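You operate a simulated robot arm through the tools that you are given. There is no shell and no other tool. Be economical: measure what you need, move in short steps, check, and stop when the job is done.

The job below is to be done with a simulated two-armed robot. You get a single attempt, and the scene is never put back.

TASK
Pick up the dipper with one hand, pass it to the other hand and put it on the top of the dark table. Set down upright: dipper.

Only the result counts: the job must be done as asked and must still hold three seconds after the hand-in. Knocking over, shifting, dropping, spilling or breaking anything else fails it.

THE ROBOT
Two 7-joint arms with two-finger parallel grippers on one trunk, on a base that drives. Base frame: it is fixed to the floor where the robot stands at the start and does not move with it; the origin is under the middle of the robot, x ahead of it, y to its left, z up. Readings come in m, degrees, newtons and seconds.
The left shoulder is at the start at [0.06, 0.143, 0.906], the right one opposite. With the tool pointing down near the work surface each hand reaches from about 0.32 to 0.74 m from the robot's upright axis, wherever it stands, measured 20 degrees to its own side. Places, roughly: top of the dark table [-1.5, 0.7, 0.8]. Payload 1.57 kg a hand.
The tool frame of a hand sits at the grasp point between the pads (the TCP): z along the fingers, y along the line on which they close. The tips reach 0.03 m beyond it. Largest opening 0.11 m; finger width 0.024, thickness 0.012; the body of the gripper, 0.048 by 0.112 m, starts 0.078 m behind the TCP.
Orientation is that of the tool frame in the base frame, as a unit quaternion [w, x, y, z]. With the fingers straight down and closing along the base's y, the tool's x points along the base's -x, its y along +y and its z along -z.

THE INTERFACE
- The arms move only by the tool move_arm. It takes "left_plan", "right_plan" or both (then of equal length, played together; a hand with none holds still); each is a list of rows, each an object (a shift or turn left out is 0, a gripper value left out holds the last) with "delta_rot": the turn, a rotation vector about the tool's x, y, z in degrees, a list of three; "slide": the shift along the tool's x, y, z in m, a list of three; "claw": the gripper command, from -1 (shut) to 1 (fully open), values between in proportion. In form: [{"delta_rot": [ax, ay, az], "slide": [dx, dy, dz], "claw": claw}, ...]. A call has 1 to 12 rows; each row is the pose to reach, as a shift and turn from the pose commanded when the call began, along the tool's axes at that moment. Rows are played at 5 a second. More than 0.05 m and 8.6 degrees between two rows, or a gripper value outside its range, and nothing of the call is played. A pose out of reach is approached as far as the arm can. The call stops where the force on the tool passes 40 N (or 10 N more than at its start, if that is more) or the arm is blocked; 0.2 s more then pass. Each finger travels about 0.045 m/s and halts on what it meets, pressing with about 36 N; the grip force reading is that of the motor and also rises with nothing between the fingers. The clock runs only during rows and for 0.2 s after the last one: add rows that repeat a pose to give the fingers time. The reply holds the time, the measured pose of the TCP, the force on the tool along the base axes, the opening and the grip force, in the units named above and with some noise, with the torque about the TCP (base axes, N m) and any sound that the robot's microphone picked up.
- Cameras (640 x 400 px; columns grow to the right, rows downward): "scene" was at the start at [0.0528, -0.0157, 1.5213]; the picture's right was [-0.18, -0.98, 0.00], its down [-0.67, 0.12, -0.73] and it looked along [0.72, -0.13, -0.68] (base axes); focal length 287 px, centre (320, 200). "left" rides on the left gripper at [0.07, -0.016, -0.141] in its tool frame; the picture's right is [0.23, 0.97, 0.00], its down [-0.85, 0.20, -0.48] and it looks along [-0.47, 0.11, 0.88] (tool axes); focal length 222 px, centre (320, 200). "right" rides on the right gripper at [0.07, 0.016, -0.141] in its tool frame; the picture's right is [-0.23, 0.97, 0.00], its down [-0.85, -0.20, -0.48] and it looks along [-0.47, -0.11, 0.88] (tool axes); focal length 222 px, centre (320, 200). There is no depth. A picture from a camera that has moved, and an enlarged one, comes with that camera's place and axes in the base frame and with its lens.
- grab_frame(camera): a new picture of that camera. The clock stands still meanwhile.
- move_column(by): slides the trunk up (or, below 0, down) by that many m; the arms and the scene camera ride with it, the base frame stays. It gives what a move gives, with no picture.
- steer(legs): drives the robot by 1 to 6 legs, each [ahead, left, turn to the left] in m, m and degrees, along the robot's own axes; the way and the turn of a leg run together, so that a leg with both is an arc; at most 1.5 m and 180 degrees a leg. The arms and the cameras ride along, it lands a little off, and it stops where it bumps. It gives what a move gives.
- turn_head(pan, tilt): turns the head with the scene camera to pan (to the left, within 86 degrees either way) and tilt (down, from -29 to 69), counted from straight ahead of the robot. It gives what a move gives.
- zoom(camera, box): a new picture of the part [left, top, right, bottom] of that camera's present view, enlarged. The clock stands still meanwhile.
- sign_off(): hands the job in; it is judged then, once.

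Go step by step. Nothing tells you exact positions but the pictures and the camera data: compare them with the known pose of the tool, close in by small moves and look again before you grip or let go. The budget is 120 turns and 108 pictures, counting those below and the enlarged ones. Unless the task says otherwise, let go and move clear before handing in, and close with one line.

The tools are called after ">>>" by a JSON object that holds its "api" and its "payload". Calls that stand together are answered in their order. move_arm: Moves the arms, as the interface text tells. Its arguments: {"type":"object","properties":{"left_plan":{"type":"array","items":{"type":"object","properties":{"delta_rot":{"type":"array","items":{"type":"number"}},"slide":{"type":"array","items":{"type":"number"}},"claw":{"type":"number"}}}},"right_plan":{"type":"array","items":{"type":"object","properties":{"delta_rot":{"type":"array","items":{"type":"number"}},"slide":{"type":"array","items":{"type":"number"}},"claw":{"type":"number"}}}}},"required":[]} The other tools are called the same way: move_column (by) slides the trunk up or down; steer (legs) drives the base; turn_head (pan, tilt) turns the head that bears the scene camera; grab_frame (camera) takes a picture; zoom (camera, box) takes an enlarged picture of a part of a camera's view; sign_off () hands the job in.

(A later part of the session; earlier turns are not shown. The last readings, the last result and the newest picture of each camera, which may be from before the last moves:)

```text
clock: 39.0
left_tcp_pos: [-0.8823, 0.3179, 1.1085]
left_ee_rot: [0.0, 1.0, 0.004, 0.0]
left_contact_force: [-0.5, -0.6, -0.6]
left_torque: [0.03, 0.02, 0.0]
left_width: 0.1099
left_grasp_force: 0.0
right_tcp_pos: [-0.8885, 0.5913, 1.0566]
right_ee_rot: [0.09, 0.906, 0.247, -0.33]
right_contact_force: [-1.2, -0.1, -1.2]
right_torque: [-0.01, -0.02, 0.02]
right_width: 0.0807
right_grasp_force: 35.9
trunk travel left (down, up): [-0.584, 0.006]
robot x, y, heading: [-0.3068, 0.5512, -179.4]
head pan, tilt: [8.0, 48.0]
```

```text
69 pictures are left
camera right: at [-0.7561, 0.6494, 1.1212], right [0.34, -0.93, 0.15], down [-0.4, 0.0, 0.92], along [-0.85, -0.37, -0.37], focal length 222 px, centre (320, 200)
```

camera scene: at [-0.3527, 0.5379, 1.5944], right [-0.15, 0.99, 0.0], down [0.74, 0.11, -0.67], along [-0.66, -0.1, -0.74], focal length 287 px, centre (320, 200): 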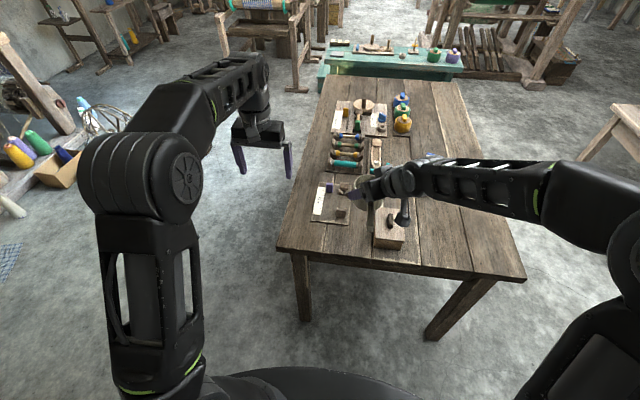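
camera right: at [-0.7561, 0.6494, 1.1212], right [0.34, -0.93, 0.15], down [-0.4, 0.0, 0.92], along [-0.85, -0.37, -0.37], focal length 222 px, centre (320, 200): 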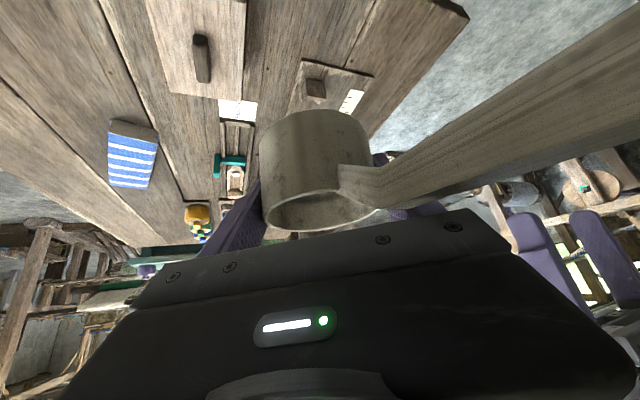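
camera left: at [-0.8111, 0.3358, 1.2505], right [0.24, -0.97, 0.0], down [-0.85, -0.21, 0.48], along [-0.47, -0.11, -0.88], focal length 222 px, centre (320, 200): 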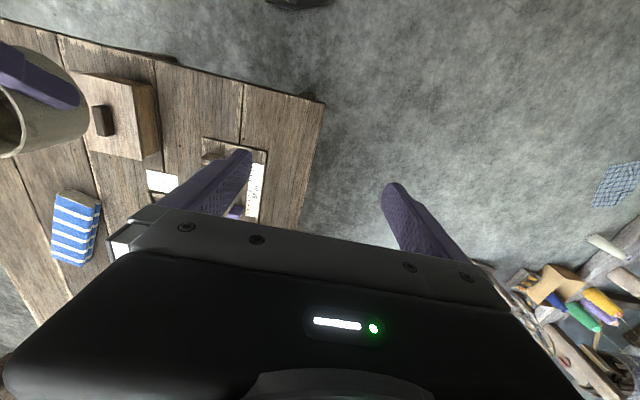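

The free area on the table is around x -0.95, y 0.9 (right of the small box). First comes the hand-over: the right hand extends the dipper forward, while the left begins rotating to point forward with the fingers closing vertically, to take the handle lengthwise.

>>> {"api": "move_arm", "payload": {"right_plan": [{"slide": [-0.0165, -0.0107, 0.0247]}, {"slide": [-0.033, -0.0213, 0.0493]}, {"slide": [-0.0495, -0.032, 0.074]}, {"slide": [-0.066, -0.0427, 0.0987]}, {"slide": [-0.0825, -0.0533, 0.1233]}, {"slide": [-0.099, -0.064, 0.148]}, {"slide": [-0.099, -0.064, 0.148]}, {"slide": [-0.099, -0.064, 0.148]}], "left_plan": [{"slide": [0.005, -0.0035, 0.004], "delta_rot": [-3.9, -3.9, 4.6]}, {"slide": [0.01, -0.007, 0.008], "delta_rot": [-7.7, -7.7, 9.2]}, {"slide": [0.015, -0.0105, 0.012], "delta_rot": [-11.6, -11.6, 13.8]}, {"slide": [0.02, -0.014, 0.0165], "delta_rot": [-15.5, -15.5, 18.4]}, {"slide": [0.025, -0.0175, 0.02], "delta_rot": [-19.3, -19.3, 23.0]}, {"slide": [0.03, -0.021, 0.025], "delta_rot": [-23.2, -23.2, 27.6]}, {"slide": [0.035, -0.0245, 0.029], "delta_rot": [-27, -27, 32.2]}, {"slide": [0.04, -0.028, 0.033], "delta_rot": [-30.9, -30.9, 36.85]}]}}

>>> {"api": "grab_frame", "payload": {"camera": "scene"}}

```text
clock: 40.8
left_tcp_pos: [-0.8422, 0.3465, 1.075]
left_ee_rot: [0.259, 0.879, -0.305, -0.259]
left_contact_force: [-0.3, -0.4, -0.3]
left_torque: [0.02, 0.0, -0.01]
left_width: 0.1101
left_grasp_force: 0.1
right_tcp_pos: [-1.0683, 0.5608, 1.0065]
right_ee_rot: [0.09, 0.907, 0.248, -0.33]
right_contact_force: [-1.0, 0.1, -0.5]
right_torque: [0.0, 0.01, 0.01]
right_width: 0.0809
right_grasp_force: 35.8
trunk travel left (down, up): [-0.584, 0.006]
robot x, y, heading: [-0.3043, 0.5475, -179.5]
head pan, tilt: [8.0, 48.0]
```

```text
68 pictures are left
camera scene: at [-0.3528, 0.5377, 1.5944], right [-0.15, 0.99, 0.0], down [0.74, 0.11, -0.67], along [-0.66, -0.1, -0.74], focal length 287 px, centre (320, 200)
```

scene: 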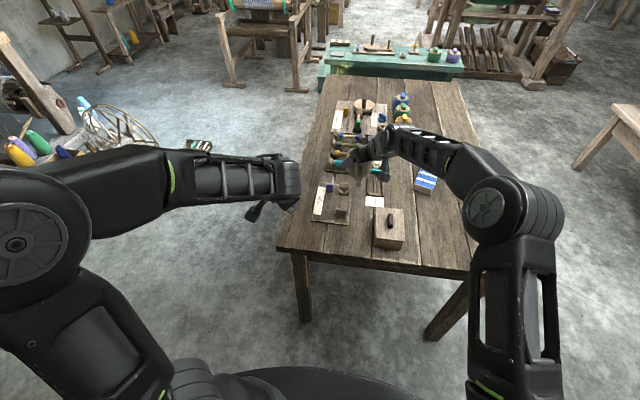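

Good. I'm completing the left hand's rotation in place.

>>> {"api": "move_arm", "payload": {"left_plan": [{"delta_rot": [-3.9, -3.9, 4.6]}, {"delta_rot": [-7.7, -7.7, 9.2]}, {"delta_rot": [-11.6, -11.6, 13.8]}, {"delta_rot": [-15.5, -15.5, 18.4]}, {"delta_rot": [-19.3, -19.3, 23.0]}, {"delta_rot": [-23.2, -23.2, 27.6]}, {"delta_rot": [-27, -27, 32.2]}, {"delta_rot": [-30.9, -30.9, 36.85]}, {"delta_rot": [-30.9, -30.9, 36.85]}]}}

>>> {"api": "grab_frame", "payload": {"camera": "scene"}}

>>> {"api": "grab_frame", "payload": {"camera": "left"}}

>>> {"api": "grab_frame", "payload": {"camera": "right"}}

```text
clock: 42.8
left_tcp_pos: [-0.8502, 0.3475, 1.0743]
left_ee_rot: [0.426, 0.621, -0.503, -0.423]
left_contact_force: [-0.7, 0.2, 0.1]
left_torque: [0.03, -0.01, -0.02]
left_width: 0.1098
left_grasp_force: 0.1
left hand out of reach, approached as far as the arm can: row 6, 7, 8, 9
right_tcp_pos: [-1.0685, 0.5604, 1.0069]
right_ee_rot: [0.091, 0.907, 0.247, -0.33]
right_contact_force: [-0.3, 0.5, -0.3]
right_torque: [-0.02, 0.0, -0.03]
right_width: 0.0811
right_grasp_force: 36.0
trunk travel left (down, up): [-0.584, 0.006]
robot x, y, heading: [-0.3069, 0.551, -179.4]
head pan, tilt: [8.0, 48.0]
```

```text
67 pictures are left
camera scene: at [-0.3526, 0.5379, 1.5944], right [-0.15, 0.99, 0.0], down [0.74, 0.11, -0.67], along [-0.66, -0.1, -0.74], focal length 287 px, centre (320, 200)
```

scene: 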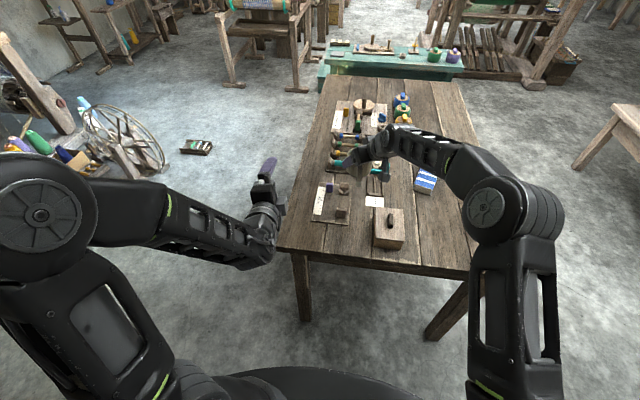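

```text
66 pictures are left
camera left: at [-0.7001, 0.2959, 1.0936], right [-0.23, -0.35, 0.91], down [0.29, 0.87, 0.41], along [-0.93, 0.35, -0.1], focal length 222 px, centre (320, 200)
```

left: 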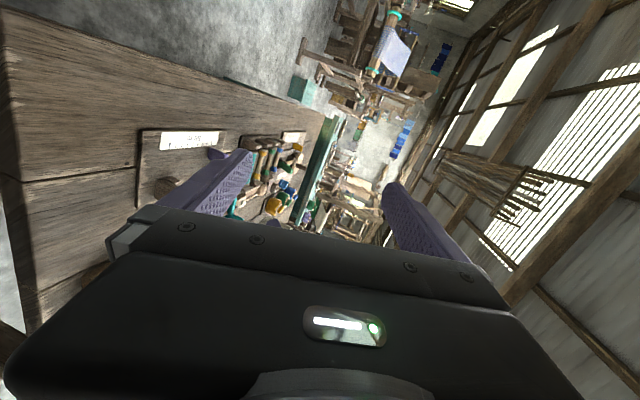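

```text
65 pictures are left
camera right: at [-0.9362, 0.6191, 1.0711], right [0.34, -0.93, 0.15], down [-0.4, 0.0, 0.92], along [-0.85, -0.37, -0.37], focal length 222 px, centre (320, 200)
```

right: 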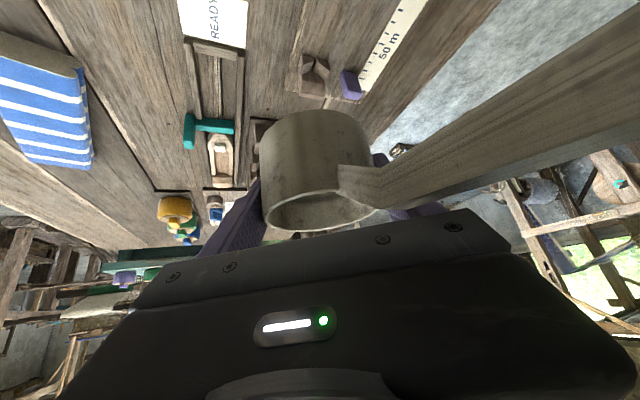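

The left hand now points forward with vertical closing (16° down, at a reach limit). I'll shift it sideways to behind the handle end and look.

>>> {"api": "move_arm", "payload": {"left_plan": [{"slide": [-0.04, 0, 0]}, {"slide": [-0.08, 0, 0]}, {"slide": [-0.12, 0, 0]}, {"slide": [-0.16, 0, 0]}, {"slide": [-0.2, 0, 0]}, {"slide": [-0.2, 0, 0]}]}}

>>> {"api": "grab_frame", "payload": {"camera": "scene"}}

>>> {"api": "grab_frame", "payload": {"camera": "left"}}

```text
clock: 44.2
left_tcp_pos: [-0.8774, 0.5453, 1.0946]
left_ee_rot: [0.428, 0.621, -0.503, -0.423]
left_contact_force: [0.3, -0.5, 0.0]
left_torque: [0.01, -0.01, -0.02]
left_width: 0.1098
left_grasp_force: 0.0
right_tcp_pos: [-1.067, 0.56, 1.0065]
right_ee_rot: [0.09, 0.906, 0.247, -0.33]
right_contact_force: [0.1, 0.2, -1.2]
right_torque: [-0.02, 0.02, -0.04]
right_width: 0.0807
right_grasp_force: 36.3
trunk travel left (down, up): [-0.584, 0.006]
robot x, y, heading: [-0.3062, 0.5488, -179.6]
head pan, tilt: [8.0, 48.0]
```

```text
64 pictures are left
camera scene: at [-0.3525, 0.5373, 1.5944], right [-0.15, 0.99, 0.0], down [0.74, 0.11, -0.67], along [-0.66, -0.1, -0.74], focal length 287 px, centre (320, 200)
```

scene: 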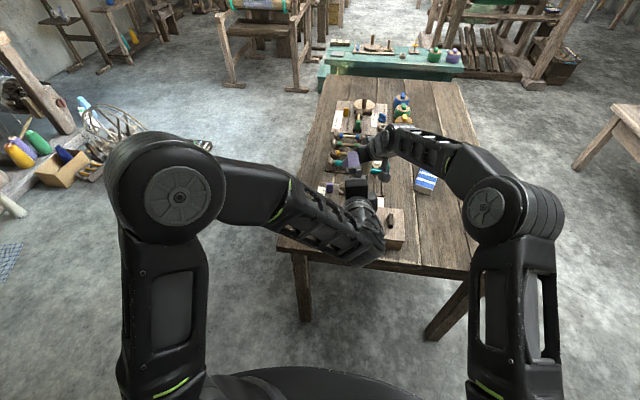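

```text
63 pictures are left
camera left: at [-0.7269, 0.4934, 1.1129], right [-0.23, -0.35, 0.91], down [0.29, 0.87, 0.41], along [-0.93, 0.35, -0.1], focal length 222 px, centre (320, 200)
```

left: 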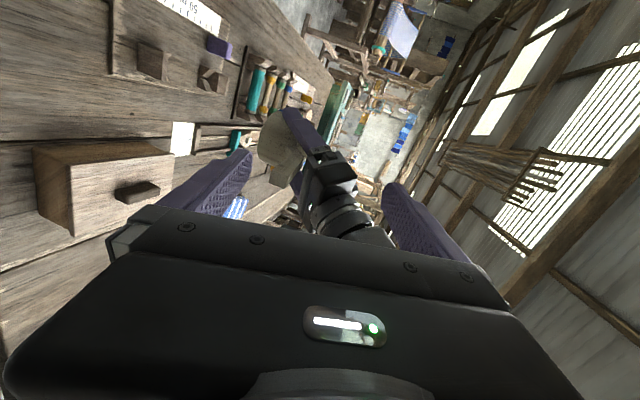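

The dipper is in the left camera's view. I'll zoom to locate its handle relative to the fingers.

>>> {"api": "zoom", "payload": {"camera": "left", "box": [230, 90, 350, 210]}}

>>> {"api": "zoom", "payload": {"camera": "scene", "box": [320, 120, 420, 220]}}

```text
3.33 times, centred on (290, 150) of left
camera zoom: at [-0.7269, 0.4934, 1.1129], right [-0.23, -0.35, 0.91], down [0.29, 0.87, 0.41], along [-0.93, 0.35, -0.1], focal length 740 px, centre (420, 367)
```

zoom: 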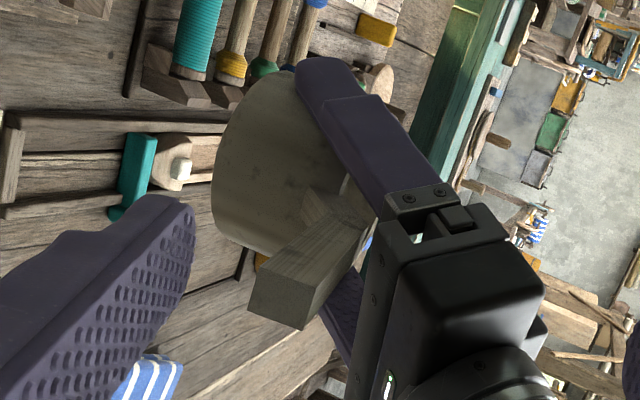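

```text
4.00 times, centred on (370, 170) of scene
camera zoom: at [-0.3525, 0.5373, 1.5944], right [-0.15, 0.99, 0.0], down [0.74, 0.11, -0.67], along [-0.66, -0.1, -0.74], focal length 1147 px, centre (120, 320)
```

zoom: 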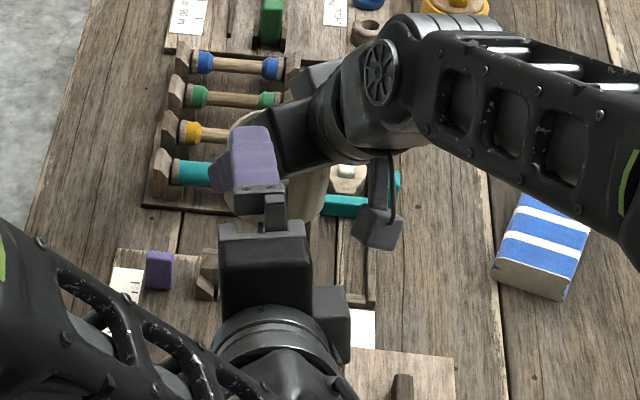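

The handle end is confirmed at (-0.919, 0.564, 1.048). I'll centre the left hand on the handle's line and correct the small angular errors before advancing.

>>> {"api": "move_arm", "payload": {"left_plan": [{"slide": [-0.007, -0.02, 0.004], "delta_rot": [-3, -3, 2.8]}, {"slide": [-0.015, -0.041, 0.008], "delta_rot": [-6, -6, 5.6]}, {"slide": [-0.015, -0.041, 0.008], "delta_rot": [-6, -6, 5.6]}]}}

>>> {"api": "grab_frame", "payload": {"camera": "left"}}

```text
clock: 45.0
left_tcp_pos: [-0.875, 0.564, 1.0542]
left_ee_rot: [0.452, 0.55, -0.531, -0.459]
left_contact_force: [-1.3, -0.5, -0.2]
left_torque: [0.04, 0.02, 0.01]
left_width: 0.1096
left_grasp_force: 0.1
right_tcp_pos: [-1.0683, 0.5611, 1.0072]
right_ee_rot: [0.09, 0.906, 0.247, -0.331]
right_contact_force: [0.3, -0.1, -1.4]
right_torque: [0.01, 0.01, -0.01]
right_width: 0.0808
right_grasp_force: 35.6
trunk travel left (down, up): [-0.584, 0.006]
robot x, y, heading: [-0.3089, 0.5445, -179.4]
head pan, tilt: [8.0, 48.0]
```

```text
60 pictures are left
camera left: at [-0.7315, 0.4961, 1.0619], right [-0.16, -0.25, 0.95], down [0.43, 0.85, 0.3], along [-0.89, 0.46, -0.03], focal length 222 px, centre (320, 200)
```

left: 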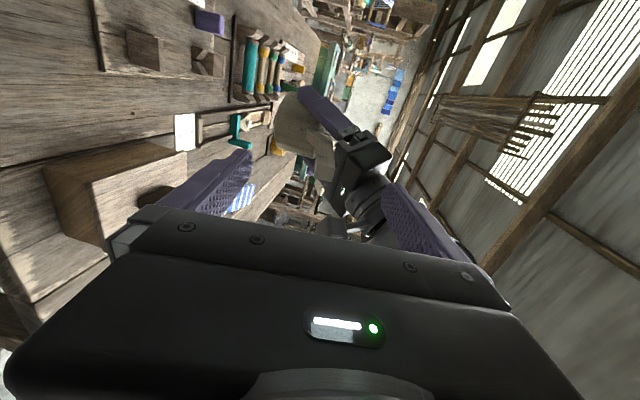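

The orientation is now aligned with the handle. The right palm sits close above the handle's root, so I'll narrow the left opening first, then advance about 4.5 cm to take the last 3+ cm of the handle.

>>> {"api": "move_arm", "payload": {"left_plan": [{"claw": -0.18}, {"claw": -0.18}, {"claw": -0.18}, {"claw": -0.18}, {"claw": -0.18}]}}

>>> {"api": "zoom", "payload": {"camera": "left", "box": [240, 100, 400, 260]}}

>>> {"api": "zoom", "payload": {"camera": "scene", "box": [320, 120, 420, 220]}}

>>> {"api": "grab_frame", "payload": {"camera": "right"}}

```text
clock: 46.2
left_tcp_pos: [-0.8759, 0.5635, 1.0546]
left_ee_rot: [0.451, 0.55, -0.532, -0.459]
left_contact_force: [0.7, 0.3, 0.2]
left_torque: [0.01, -0.01, 0.01]
left_width: 0.0451
left_grasp_force: 0.2
right_tcp_pos: [-1.0675, 0.5618, 1.0065]
right_ee_rot: [0.09, 0.907, 0.247, -0.33]
right_contact_force: [-0.9, 0.8, -0.9]
right_torque: [-0.03, 0.02, -0.01]
right_width: 0.0808
right_grasp_force: 35.9
trunk travel left (down, up): [-0.584, 0.006]
robot x, y, heading: [-0.3088, 0.5489, -179.5]
head pan, tilt: [8.0, 48.0]
```

```text
2.50 times, centred on (320, 180) of left
camera zoom: at [-0.7316, 0.4962, 1.0621], right [-0.16, -0.25, 0.95], down [0.43, 0.85, 0.3], along [-0.89, 0.46, -0.03], focal length 555 px, centre (320, 250)
```

zoom: 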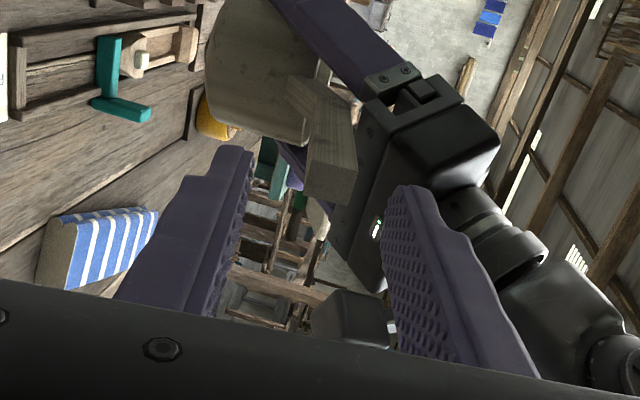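

```text
4.00 times, centred on (370, 170) of scene
camera zoom: at [-0.3527, 0.5379, 1.5944], right [-0.15, 0.99, 0.0], down [0.74, 0.11, -0.67], along [-0.66, -0.1, -0.74], focal length 1147 px, centre (120, 320)
```

zoom: 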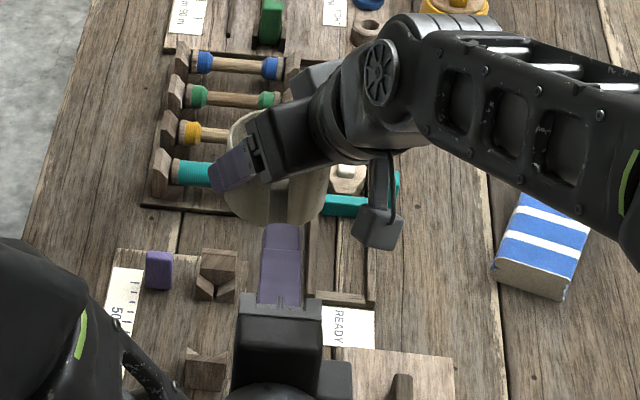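

```text
57 pictures are left
camera right: at [-0.9362, 0.6191, 1.0711], right [0.34, -0.93, 0.15], down [-0.4, 0.0, 0.92], along [-0.85, -0.37, -0.37], focal length 222 px, centre (320, 200)
```

right: 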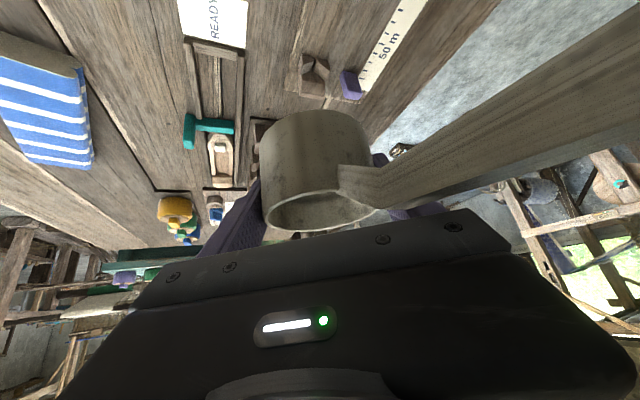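

The handle is centred between the fingers. I'll narrow slightly more and advance 3 cm, watching the forces.

>>> {"api": "move_arm", "payload": {"left_plan": [{"slide": [0, 0, 0.0], "claw": -0.38}, {"slide": [0, 0, 0.01], "claw": -0.38}, {"slide": [0, 0, 0.02], "claw": -0.38}, {"slide": [0, 0, 0.03], "claw": -0.38}, {"slide": [0, 0, 0.03], "claw": -0.38}]}}

>>> {"api": "zoom", "payload": {"camera": "left", "box": [240, 100, 400, 260]}}

>>> {"api": "zoom", "payload": {"camera": "scene", "box": [350, 140, 410, 200]}}

```text
clock: 47.4
left_tcp_pos: [-0.9052, 0.5635, 1.0489]
left_ee_rot: [0.452, 0.55, -0.532, -0.459]
left_contact_force: [-0.2, -0.2, 0.2]
left_torque: [0.01, -0.02, 0.01]
left_width: 0.0341
left_grasp_force: 0.1
right_tcp_pos: [-1.0688, 0.5611, 1.0065]
right_ee_rot: [0.09, 0.907, 0.248, -0.33]
right_contact_force: [-0.4, 0.5, -1.8]
right_torque: [-0.05, 0.03, -0.01]
right_width: 0.0813
right_grasp_force: 36.0
trunk travel left (down, up): [-0.584, 0.006]
robot x, y, heading: [-0.3051, 0.5501, -179.3]
head pan, tilt: [8.0, 48.0]
```

```text
2.50 times, centred on (320, 180) of left
camera zoom: at [-0.7612, 0.4958, 1.057], right [-0.16, -0.25, 0.95], down [0.43, 0.85, 0.3], along [-0.89, 0.46, -0.03], focal length 555 px, centre (320, 250)
```

zoom: 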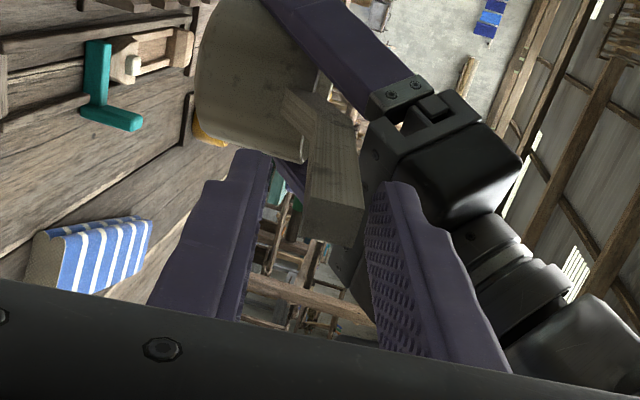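

```text
6.67 times, centred on (380, 170) of scene
camera zoom: at [-0.3526, 0.5379, 1.5944], right [-0.15, 0.99, 0.0], down [0.74, 0.11, -0.67], along [-0.66, -0.1, -0.74], focal length 1911 px, centre (-80, 400)
```

zoom: 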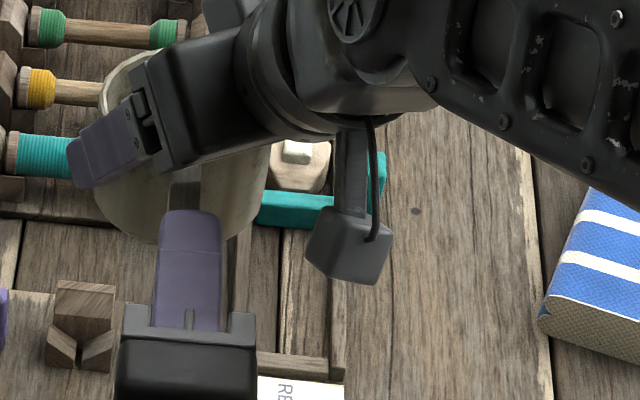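

There is roughly 2 cm to the right palm. I'll advance 1.2 cm more, shift up 4 mm to centre, then close the left hand gently.

>>> {"api": "move_arm", "payload": {"left_plan": [{"slide": [0, 0.004, 0.006], "claw": -0.38}, {"slide": [0, 0.004, 0.013], "claw": -0.38}, {"slide": [0, 0.004, 0.013], "claw": -0.38}]}}

>>> {"api": "zoom", "payload": {"camera": "left", "box": [240, 100, 400, 260]}}

>>> {"api": "zoom", "payload": {"camera": "scene", "box": [350, 140, 410, 200]}}

```text
clock: 48.2
left_tcp_pos: [-0.9182, 0.5631, 1.0505]
left_ee_rot: [0.453, 0.549, -0.532, -0.459]
left_contact_force: [0.0, 0.5, 0.2]
left_torque: [0.02, -0.03, -0.01]
left_width: 0.0343
left_grasp_force: 0.0
right_tcp_pos: [-1.0692, 0.5611, 1.008]
right_ee_rot: [0.09, 0.907, 0.247, -0.33]
right_contact_force: [0.2, -1.1, -1.7]
right_torque: [0.03, 0.04, -0.01]
right_width: 0.0809
right_grasp_force: 36.4
trunk travel left (down, up): [-0.584, 0.006]
robot x, y, heading: [-0.305, 0.5502, -179.5]
head pan, tilt: [8.0, 48.0]
```

```text
2.50 times, centred on (320, 180) of left
camera zoom: at [-0.7748, 0.4956, 1.0587], right [-0.16, -0.25, 0.95], down [0.43, 0.85, 0.3], along [-0.89, 0.46, -0.03], focal length 555 px, centre (320, 250)
```

zoom: 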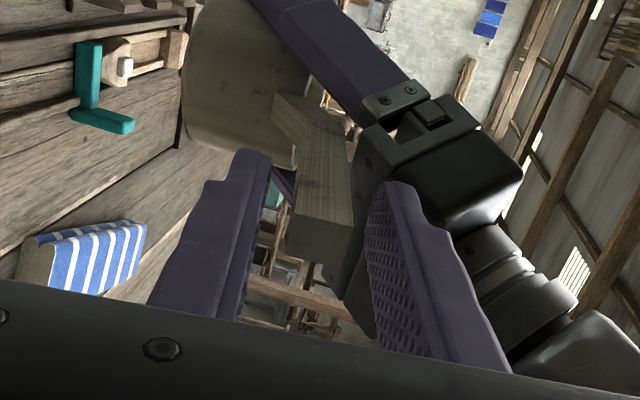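

```text
6.67 times, centred on (380, 170) of scene
camera zoom: at [-0.3526, 0.5379, 1.5944], right [-0.15, 0.99, 0.0], down [0.74, 0.11, -0.67], along [-0.66, -0.1, -0.74], focal length 1911 px, centre (-80, 400)
```

zoom: 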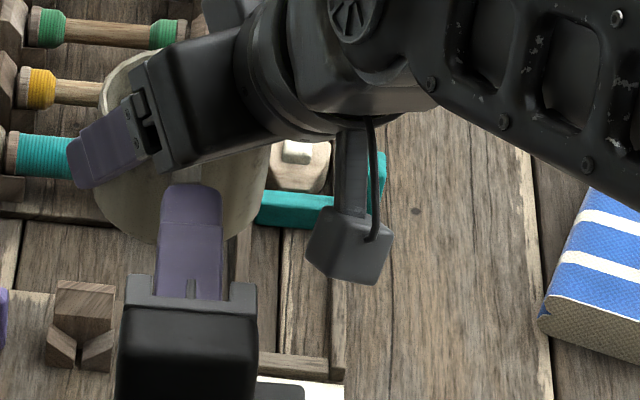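

The handle is well centred vertically now. I'm closing the left gripper.

>>> {"api": "move_arm", "payload": {"left_plan": [{"claw": -0.6}, {"claw": -0.7}, {"claw": -0.85}, {"claw": -1}, {"claw": -1}, {"claw": -1}]}}

>>> {"api": "zoom", "payload": {"camera": "left", "box": [240, 100, 400, 260]}}

```text
clock: 49.6
left_tcp_pos: [-0.9175, 0.5642, 1.0504]
left_ee_rot: [0.452, 0.549, -0.532, -0.459]
left_contact_force: [0.2, -0.7, -3.5]
left_torque: [0.02, 0.67, -0.04]
left_width: 0.0133
left_grasp_force: 30.0
right_tcp_pos: [-1.0668, 0.5608, 1.0057]
right_ee_rot: [0.091, 0.907, 0.247, -0.329]
right_contact_force: [-0.3, 0.2, 4.3]
right_torque: [-0.05, -1.36, 0.1]
right_width: 0.081
right_grasp_force: 36.3
trunk travel left (down, up): [-0.584, 0.006]
robot x, y, heading: [-0.3024, 0.55, -179.5]
head pan, tilt: [8.0, 48.0]
```

```text
2.50 times, centred on (320, 180) of left
camera zoom: at [-0.7747, 0.4957, 1.0584], right [-0.16, -0.25, 0.95], down [0.43, 0.85, 0.3], along [-0.89, 0.46, -0.03], focal length 555 px, centre (320, 250)
```

zoom: 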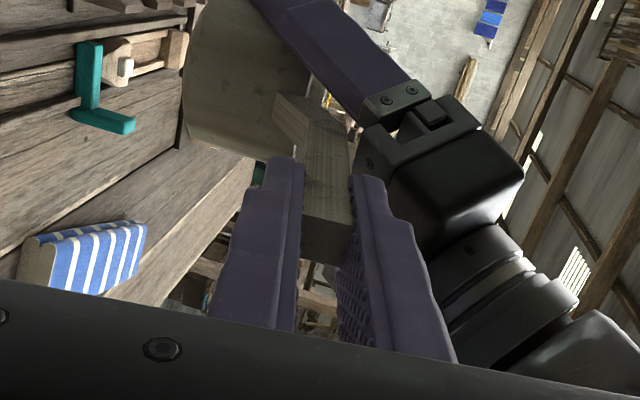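

The left hand has the handle (13 mm). I'll open the right gripper with the arm still, then check that the dipper holds.

>>> {"api": "move_arm", "payload": {"right_plan": [{"claw": 0.5}, {"claw": 0.55}, {"claw": 0.6}, {"claw": 0.8}, {"claw": 1}, {"claw": 1}]}}

>>> {"api": "zoom", "payload": {"camera": "left", "box": [220, 80, 400, 260]}}

>>> {"api": "grab_frame", "payload": {"camera": "right"}}

```text
clock: 51.0
left_tcp_pos: [-0.9195, 0.5629, 1.052]
left_ee_rot: [0.453, 0.549, -0.532, -0.459]
left_contact_force: [-0.6, -0.2, 0.0]
left_torque: [0.01, -0.15, -0.01]
left_width: 0.0132
left_grasp_force: 29.9
right_tcp_pos: [-1.0677, 0.5615, 1.0071]
right_ee_rot: [0.09, 0.907, 0.247, -0.33]
right_contact_force: [-0.2, 1.0, -0.7]
right_torque: [-0.04, 0.0, -0.02]
right_width: 0.1102
right_grasp_force: 0.0
trunk travel left (down, up): [-0.584, 0.006]
robot x, y, heading: [-0.3057, 0.5518, -179.6]
head pan, tilt: [8.0, 48.0]
```

```text
2.22 times, centred on (310, 170) of left
camera zoom: at [-0.7748, 0.4957, 1.0586], right [-0.16, -0.25, 0.95], down [0.43, 0.85, 0.3], along [-0.89, 0.46, -0.03], focal length 494 px, centre (342, 267)
```

zoom: 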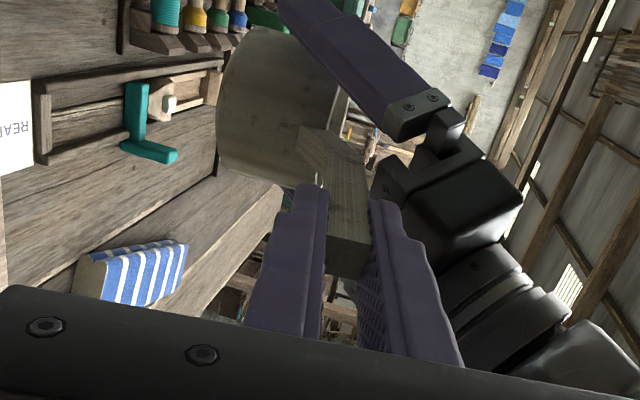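

```text
50 pictures are left
camera right: at [-0.9362, 0.6191, 1.0711], right [0.34, -0.93, 0.15], down [-0.4, 0.0, 0.92], along [-0.85, -0.37, -0.37], focal length 222 px, centre (320, 200)
```

right: 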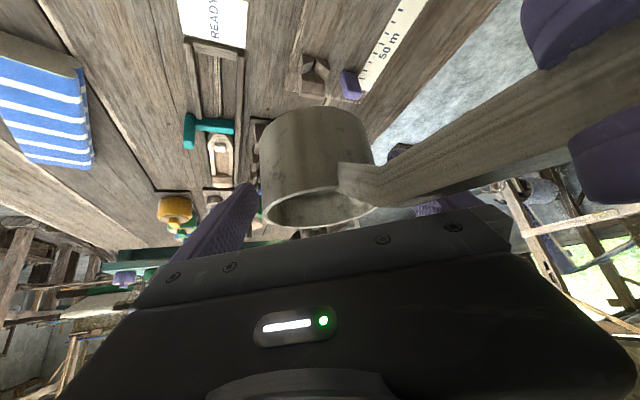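

It holds (0.15 N·m, a light dipper). I'm lifting the right hand straight up off the cup and then away to the right.

>>> {"api": "move_arm", "payload": {"right_plan": [{"slide": [-0.013, 0, -0.015]}, {"slide": [-0.026, 0, -0.031]}, {"slide": [-0.039, 0, -0.046]}, {"slide": [-0.052, 0, -0.061]}, {"slide": [-0.064, 0, -0.077]}, {"slide": [-0.077, 0, -0.092]}, {"slide": [-0.077, 0, -0.13]}, {"slide": [-0.06, -0.03, -0.16]}, {"slide": [-0.05, -0.06, -0.18]}, {"slide": [-0.04, -0.09, -0.2]}]}}

>>> {"api": "grab_frame", "payload": {"camera": "scene"}}

>>> {"api": "zoom", "payload": {"camera": "left", "box": [220, 80, 400, 260]}}

```text
clock: 53.2
left_tcp_pos: [-0.92, 0.5644, 1.0508]
left_ee_rot: [0.452, 0.55, -0.533, -0.458]
left_contact_force: [-0.5, -0.3, 1.1]
left_torque: [-0.01, -0.14, 0.03]
left_width: 0.013
left_grasp_force: 29.8
right_tcp_pos: [-1.0293, 0.687, 1.1864]
right_ee_rot: [0.09, 0.907, 0.248, -0.329]
right_contact_force: [0.7, -0.1, -0.2]
right_torque: [-0.03, 0.01, 0.01]
right_width: 0.1099
right_grasp_force: 0.1
trunk travel left (down, up): [-0.584, 0.006]
robot x, y, heading: [-0.304, 0.548, -179.3]
head pan, tilt: [8.0, 48.0]
```

```text
49 pictures are left
camera scene: at [-0.3525, 0.539, 1.5944], right [-0.15, 0.99, 0.0], down [0.74, 0.11, -0.67], along [-0.66, -0.1, -0.74], focal length 287 px, centre (320, 200)
```

scene: 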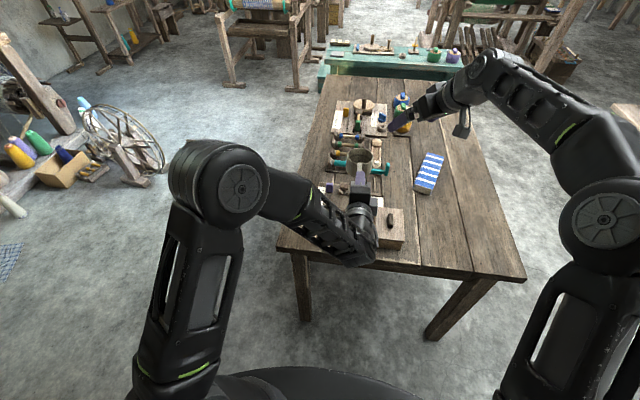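

```text
2.22 times, centred on (310, 170) of left
camera zoom: at [-0.7746, 0.4965, 1.0587], right [-0.16, -0.25, 0.95], down [0.43, 0.85, 0.3], along [-0.89, 0.46, -0.03], focal length 494 px, centre (342, 267)
```

zoom: 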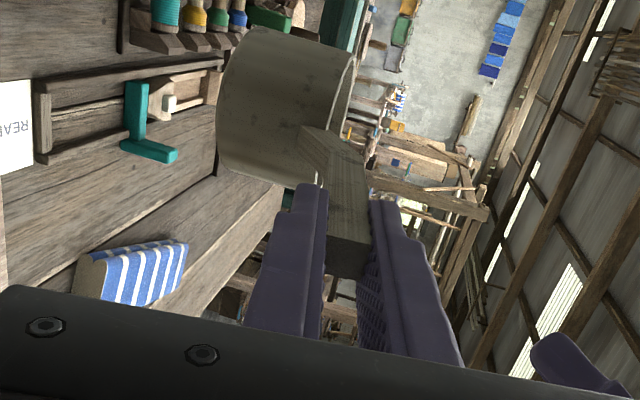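

The hand-over worked, with the dipper now only in the left hand. I'll sidestep the robot 0.36 m so the dipper is above the free part of the table.

>>> {"api": "steer", "payload": {"legs": [[0, -0.36, 0]]}}

>>> {"api": "grab_frame", "payload": {"camera": "scene"}}

>>> {"api": "grab_frame", "payload": {"camera": "right"}}

>>> {"api": "grab_frame", "payload": {"camera": "left"}}

```text
clock: 55.5
left_tcp_pos: [-0.9209, 0.9211, 1.0507]
left_ee_rot: [0.452, 0.549, -0.532, -0.459]
left_contact_force: [-0.4, 0.3, -0.1]
left_torque: [0.0, -0.14, 0.03]
left_width: 0.0132
left_grasp_force: 30.2
right_tcp_pos: [-1.0328, 1.0438, 1.1869]
right_ee_rot: [0.091, 0.906, 0.247, -0.331]
right_contact_force: [0.3, -0.4, -0.3]
right_torque: [0.0, -0.01, 0.01]
right_width: 0.1102
right_grasp_force: 0.0
trunk travel left (down, up): [-0.584, 0.006]
robot x, y, heading: [-0.3116, 0.9095, -179.7]
head pan, tilt: [8.0, 48.0]
```

```text
47 pictures are left
camera scene: at [-0.3556, 0.8954, 1.5944], right [-0.15, 0.99, 0.0], down [0.74, 0.11, -0.67], along [-0.66, -0.1, -0.74], focal length 287 px, centre (320, 200)
```

scene: 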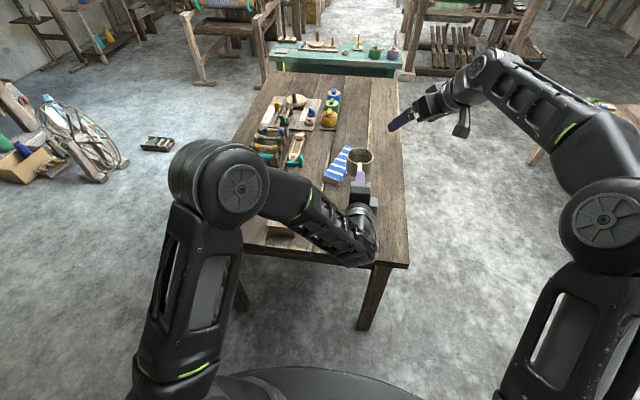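

```text
46 pictures are left
camera right: at [-0.9004, 1.1024, 1.2507], right [0.34, -0.93, 0.15], down [-0.4, 0.0, 0.92], along [-0.85, -0.37, -0.37], focal length 222 px, centre (320, 200)
```

right: 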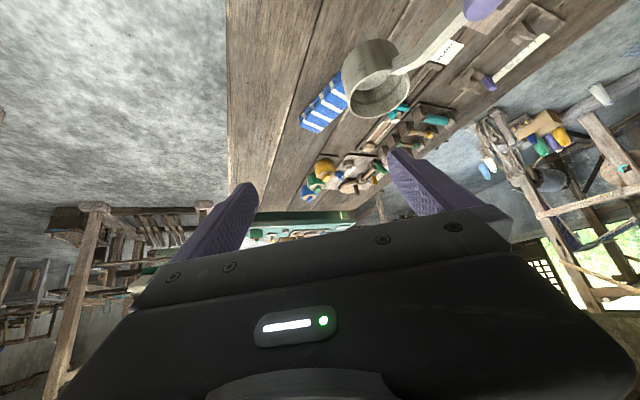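

```text
45 pictures are left
camera left: at [-0.7777, 0.8531, 1.0586], right [-0.16, -0.25, 0.95], down [0.43, 0.85, 0.3], along [-0.89, 0.46, -0.03], focal length 222 px, centre (320, 200)
```

left: 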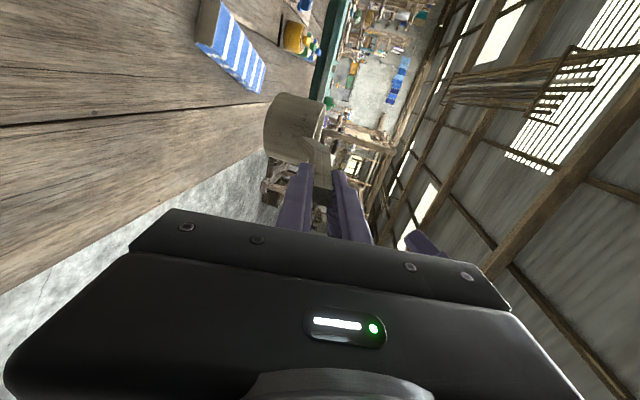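

The dipper hangs over free table top, but a folded towel is about 4 cm from where the cup would land. I'll shift back 5 cm and right 3 cm, then check the cup's level.

>>> {"api": "steer", "payload": {"legs": [[-0.05, -0.03, 0]]}}

>>> {"api": "zoom", "payload": {"camera": "right", "box": [300, 0, 500, 130]}}

>>> {"api": "zoom", "payload": {"camera": "scene", "box": [310, 120, 430, 240]}}

```text
clock: 56.5
left_tcp_pos: [-0.8705, 0.9509, 1.0526]
left_ee_rot: [0.452, 0.548, -0.533, -0.459]
left_contact_force: [0.6, 0.2, -0.3]
left_torque: [-0.03, -0.15, 0.0]
left_width: 0.0134
left_grasp_force: 30.0
right_tcp_pos: [-0.9813, 1.0742, 1.1883]
right_ee_rot: [0.09, 0.906, 0.246, -0.331]
right_contact_force: [1.2, 0.5, 0.3]
right_torque: [0.03, 0.0, 0.0]
right_width: 0.1103
right_grasp_force: 0.0
trunk travel left (down, up): [-0.584, 0.006]
robot x, y, heading: [-0.2551, 0.941, -179.6]
head pan, tilt: [8.0, 48.0]
```

```text
3.08 times, centred on (400, 65) of right
camera zoom: at [-0.8489, 1.1326, 1.2516], right [0.34, -0.93, 0.15], down [-0.4, 0.0, 0.92], along [-0.85, -0.37, -0.37], focal length 684 px, centre (74, 615)
```

zoom: 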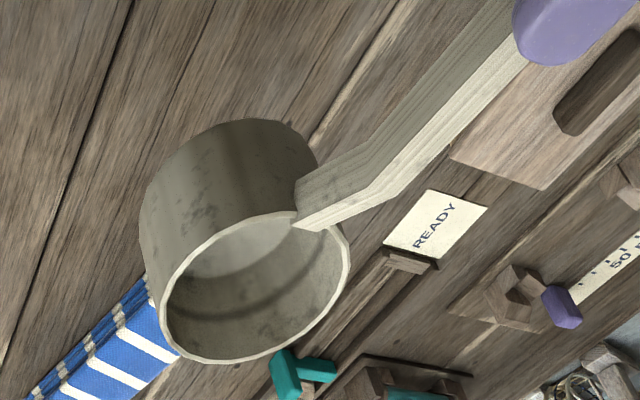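

```text
3.33 times, centred on (370, 180) of scene
camera zoom: at [-0.3037, 0.9256, 1.5945], right [-0.15, 0.99, 0.0], down [0.73, 0.11, -0.67], along [-0.66, -0.1, -0.74], focal length 956 px, centre (153, 267)
```

zoom: 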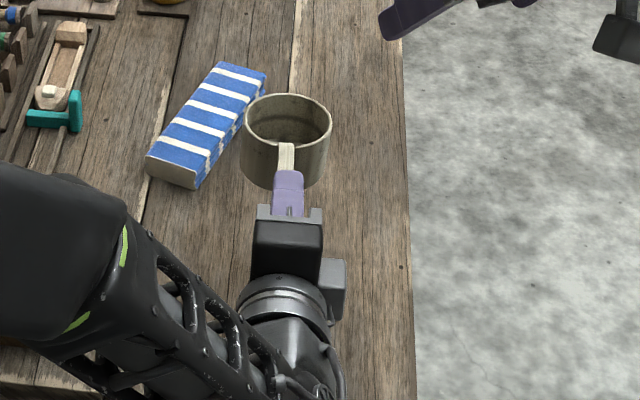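

The cup rim is level and centred at about (-1.01, 0.948), clear of the towel. I'll lower the trunk 0.12 m and re-check the height.

>>> {"api": "move_column", "payload": {"by": -0.12}}

>>> {"api": "grab_frame", "payload": {"camera": "left"}}

>>> {"api": "grab_frame", "payload": {"camera": "scene"}}

>>> {"api": "grab_frame", "payload": {"camera": "right"}}

```text
clock: 58.0
left_tcp_pos: [-0.8721, 0.9507, 0.9308]
left_ee_rot: [0.451, 0.549, -0.532, -0.46]
left_contact_force: [0.2, -0.3, -0.3]
left_torque: [0.01, -0.16, -0.02]
left_width: 0.0133
left_grasp_force: 30.0
right_tcp_pos: [-0.9829, 1.0739, 1.0669]
right_ee_rot: [0.09, 0.907, 0.247, -0.33]
right_contact_force: [-0.1, -0.1, -0.4]
right_torque: [-0.02, 0.0, -0.03]
right_width: 0.1099
right_grasp_force: 0.0
trunk travel left (down, up): [-0.464, 0.126]
robot x, y, heading: [-0.2587, 0.9353, -179.7]
head pan, tilt: [8.0, 48.0]
```

```text
42 pictures are left
camera left: at [-0.7277, 0.8826, 0.9388], right [-0.16, -0.25, 0.95], down [0.43, 0.85, 0.3], along [-0.89, 0.46, -0.03], focal length 222 px, centre (320, 200)
```

left: 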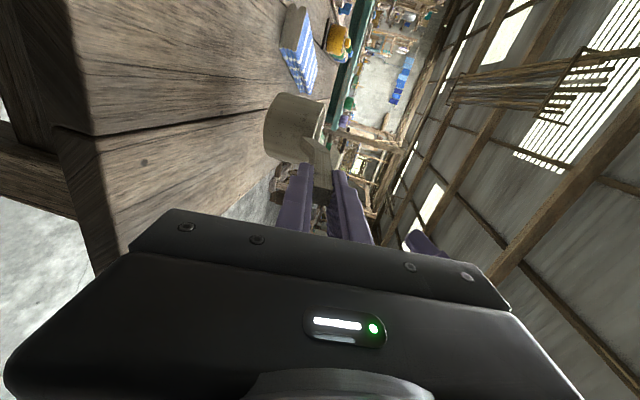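

```text
41 pictures are left
camera scene: at [-0.3055, 0.9244, 1.4744], right [-0.15, 0.99, 0.0], down [0.74, 0.11, -0.67], along [-0.66, -0.1, -0.74], focal length 287 px, centre (320, 200)
```

scene: 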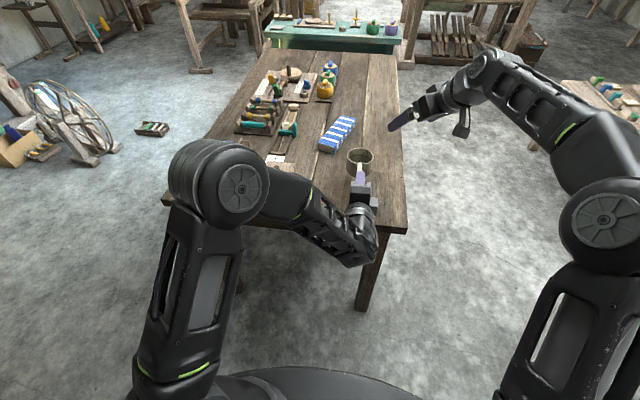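

```text
40 pictures are left
camera right: at [-0.8503, 1.1316, 1.1311], right [0.34, -0.93, 0.15], down [-0.4, 0.0, 0.92], along [-0.85, -0.37, -0.37], focal length 222 px, centre (320, 200)
```

right: 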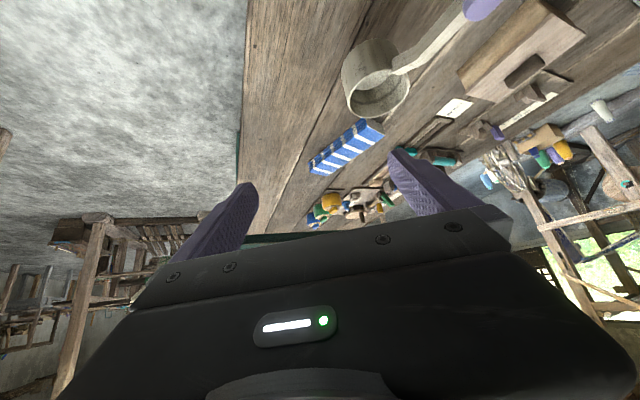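

About 4 cm should remain. I'll lower with the arm in small steps, watching force, starting with 2.5 cm.

>>> {"api": "move_arm", "payload": {"left_plan": [{"slide": [0, -0.0062, 0.001]}, {"slide": [0, -0.0123, 0.0021]}, {"slide": [0, -0.0185, 0.0032]}, {"slide": [0, -0.0246, 0.0042]}, {"slide": [0, -0.0246, 0.0042]}]}}

>>> {"api": "zoom", "payload": {"camera": "right", "box": [310, 20, 470, 130]}}

>>> {"api": "zoom", "payload": {"camera": "left", "box": [220, 70, 360, 210]}}

```text
clock: 59.2
left_tcp_pos: [-0.8721, 0.9511, 0.9067]
left_ee_rot: [0.451, 0.549, -0.532, -0.46]
left_contact_force: [0.4, 0.8, 0.0]
left_torque: [-0.01, -0.12, 0.04]
left_width: 0.0132
left_grasp_force: 29.6
right_tcp_pos: [-0.9808, 1.074, 1.0674]
right_ee_rot: [0.089, 0.907, 0.246, -0.33]
right_contact_force: [-0.3, -0.2, 0.0]
right_torque: [-0.04, -0.01, 0.01]
right_width: 0.1098
right_grasp_force: 0.0
trunk travel left (down, up): [-0.464, 0.126]
robot x, y, heading: [-0.2581, 0.9354, -179.4]
head pan, tilt: [8.0, 48.0]
```

```text
3.64 times, centred on (390, 75) of right
camera zoom: at [-0.8504, 1.1316, 1.1309], right [0.34, -0.93, 0.15], down [-0.4, 0.0, 0.92], along [-0.85, -0.37, -0.37], focal length 808 px, centre (66, 654)
```

zoom: 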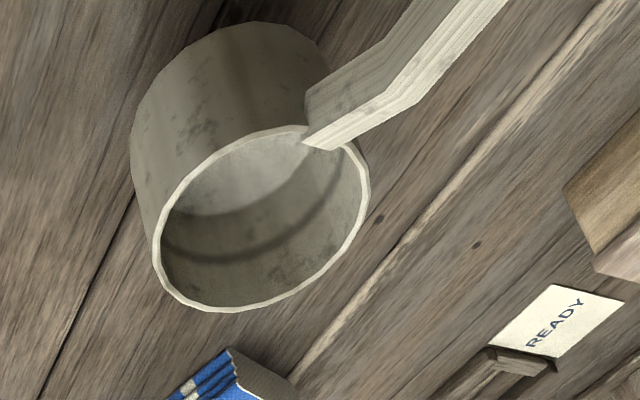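

```text
2.86 times, centred on (290, 140) of left
camera zoom: at [-0.7278, 0.8833, 0.9136], right [-0.16, -0.25, 0.95], down [0.43, 0.85, 0.3], along [-0.89, 0.46, -0.03], focal length 635 px, centre (406, 371)
```

zoom: 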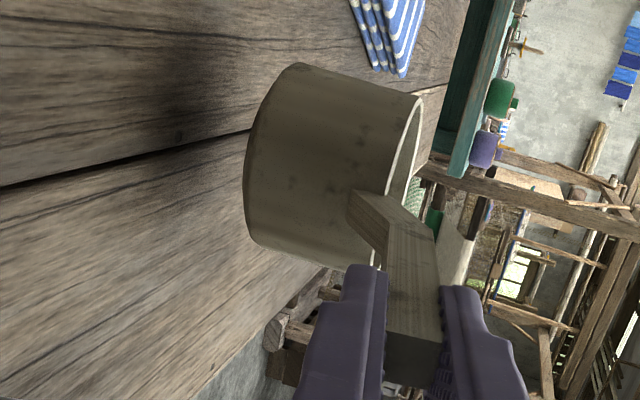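

There's still a gap, with a shadow visible beside the cup. I'm continuing in small steps.

>>> {"api": "move_arm", "payload": {"left_plan": [{"slide": [0, -0.0025, 0.0004]}, {"slide": [0, -0.005, 0.0008]}, {"slide": [0, -0.0074, 0.0013]}, {"slide": [0, -0.0074, 0.0013]}]}}

>>> {"api": "move_arm", "payload": {"left_plan": [{"slide": [0, -0.0025, 0.0004]}, {"slide": [0, -0.0049, 0.0008]}, {"slide": [0, -0.0049, 0.0008]}]}}

>>> {"api": "zoom", "payload": {"camera": "left", "box": [220, 70, 360, 210]}}

```text
clock: 60.2
left_tcp_pos: [-0.8729, 0.9512, 0.8996]
left_ee_rot: [0.451, 0.549, -0.532, -0.46]
left_contact_force: [0.1, -0.6, 1.0]
left_torque: [-0.02, -0.15, 0.02]
left_width: 0.013
left_grasp_force: 30.1
right_tcp_pos: [-0.9822, 1.0737, 1.0669]
right_ee_rot: [0.09, 0.907, 0.246, -0.33]
right_contact_force: [-0.4, -0.2, 0.1]
right_torque: [0.0, 0.0, -0.03]
right_width: 0.1099
right_grasp_force: 0.1
trunk travel left (down, up): [-0.464, 0.126]
robot x, y, heading: [-0.2557, 0.9327, -179.8]
head pan, tilt: [8.0, 48.0]
```

```text
clock: 61.0
left_tcp_pos: [-0.8727, 0.9513, 0.8939]
left_ee_rot: [0.451, 0.549, -0.533, -0.46]
left_contact_force: [0.0, -0.2, 0.1]
left_torque: [0.02, -0.13, 0.0]
left_width: 0.0134
left_grasp_force: 30.8
right_tcp_pos: [-0.9825, 1.0724, 1.0672]
right_ee_rot: [0.089, 0.907, 0.246, -0.33]
right_contact_force: [1.5, -0.3, -0.2]
right_torque: [-0.01, 0.03, -0.02]
right_width: 0.11
right_grasp_force: 0.0
trunk travel left (down, up): [-0.464, 0.126]
robot x, y, heading: [-0.258, 0.9408, -179.5]
head pan, tilt: [8.0, 48.0]
```

```text
2.86 times, centred on (290, 140) of left
camera zoom: at [-0.7278, 0.8836, 0.9011], right [-0.16, -0.25, 0.95], down [0.43, 0.85, 0.3], along [-0.89, 0.46, -0.03], focal length 635 px, centre (406, 371)
```

zoom: 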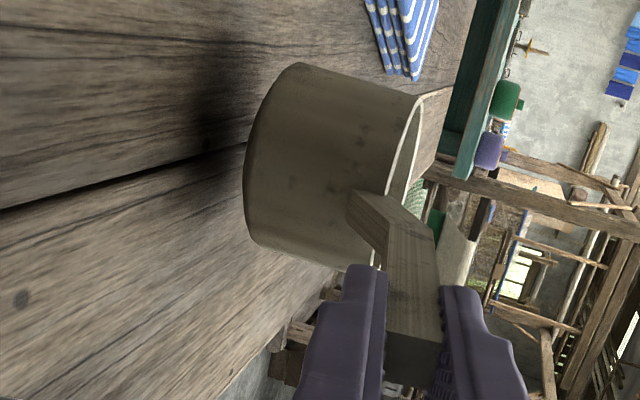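

The shadow is closing in on the cup. Next steps are 5 mm each.

>>> {"api": "move_arm", "payload": {"left_plan": [{"slide": [0, -0.0025, 0.0004]}, {"slide": [0, -0.0049, 0.0008]}, {"slide": [0, -0.0049, 0.0008]}]}}

>>> {"api": "zoom", "payload": {"camera": "left", "box": [220, 70, 360, 210]}}

```text
clock: 61.8
left_tcp_pos: [-0.8707, 0.9508, 0.8898]
left_ee_rot: [0.452, 0.549, -0.532, -0.46]
left_contact_force: [-0.8, -0.2, 0.1]
left_torque: [0.01, -0.12, 0.01]
left_width: 0.0133
left_grasp_force: 29.5
right_tcp_pos: [-0.9822, 1.0739, 1.0676]
right_ee_rot: [0.09, 0.907, 0.247, -0.329]
right_contact_force: [-0.3, 0.8, -0.6]
right_torque: [0.02, -0.01, -0.02]
right_width: 0.1099
right_grasp_force: 0.0
trunk travel left (down, up): [-0.464, 0.126]
robot x, y, heading: [-0.2571, 0.9356, -179.6]
head pan, tilt: [8.0, 48.0]
```

```text
2.86 times, centred on (290, 140) of left
camera zoom: at [-0.7278, 0.8836, 0.8963], right [-0.16, -0.25, 0.95], down [0.43, 0.85, 0.3], along [-0.89, 0.46, -0.03], focal length 635 px, centre (406, 371)
```

zoom: 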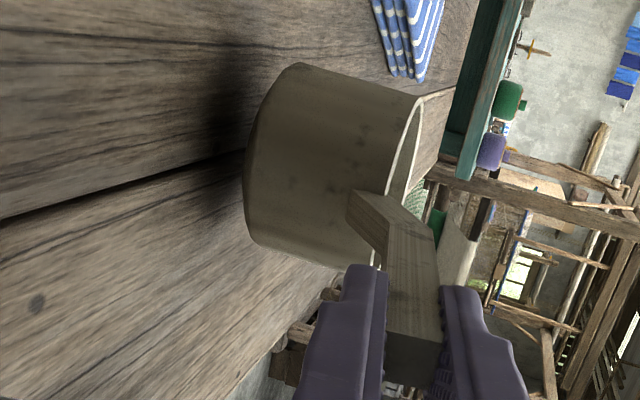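

No contact yet, so I'm continuing in 4 mm steps.

>>> {"api": "move_arm", "payload": {"left_plan": [{"slide": [0, -0.002, 0.0003]}, {"slide": [0, -0.0039, 0.0007]}, {"slide": [0, -0.0039, 0.0007]}]}}

>>> {"api": "move_arm", "payload": {"left_plan": [{"slide": [0, -0.0015, 0.0002]}, {"slide": [0, -0.003, 0.0005]}, {"slide": [0, -0.003, 0.0005]}]}}

>>> {"api": "zoom", "payload": {"camera": "left", "box": [220, 70, 360, 210]}}

```text
clock: 62.6
left_tcp_pos: [-0.8721, 0.9514, 0.8858]
left_ee_rot: [0.451, 0.549, -0.532, -0.46]
left_contact_force: [-0.6, 0.0, 0.9]
left_torque: [0.0, -0.12, -0.02]
left_width: 0.0131
left_grasp_force: 29.3
right_tcp_pos: [-0.9818, 1.0736, 1.0678]
right_ee_rot: [0.09, 0.907, 0.247, -0.33]
right_contact_force: [0.2, 0.0, -0.1]
right_torque: [0.02, -0.03, -0.03]
right_width: 0.1101
right_grasp_force: 0.0
trunk travel left (down, up): [-0.464, 0.126]
robot x, y, heading: [-0.2606, 0.9351, -179.5]
head pan, tilt: [8.0, 48.0]
```

```text
clock: 63.4
left_tcp_pos: [-0.8713, 0.9515, 0.8826]
left_ee_rot: [0.452, 0.549, -0.533, -0.46]
left_contact_force: [-0.3, -0.7, -0.2]
left_torque: [-0.03, -0.14, 0.02]
left_width: 0.013
left_grasp_force: 30.3
right_tcp_pos: [-0.9823, 1.0738, 1.0669]
right_ee_rot: [0.09, 0.907, 0.247, -0.329]
right_contact_force: [-0.6, -0.2, 0.4]
right_torque: [0.01, 0.02, -0.01]
right_width: 0.11
right_grasp_force: 0.0
trunk travel left (down, up): [-0.464, 0.126]
robot x, y, heading: [-0.2584, 0.9375, -179.4]
head pan, tilt: [8.0, 48.0]
```

```text
2.86 times, centred on (290, 140) of left
camera zoom: at [-0.7276, 0.8837, 0.889], right [-0.16, -0.25, 0.95], down [0.43, 0.85, 0.3], along [-0.89, 0.46, -0.03], focal length 635 px, centre (406, 371)
```

zoom: 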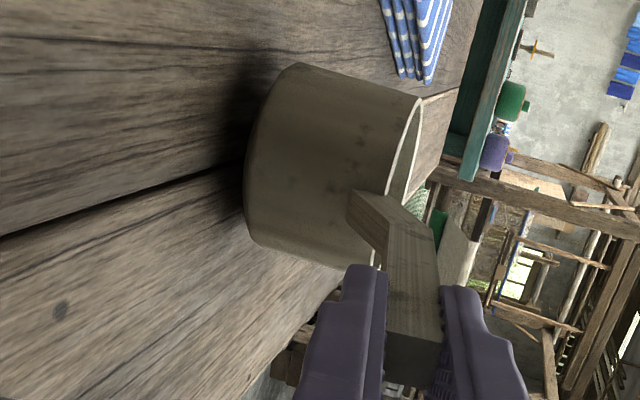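

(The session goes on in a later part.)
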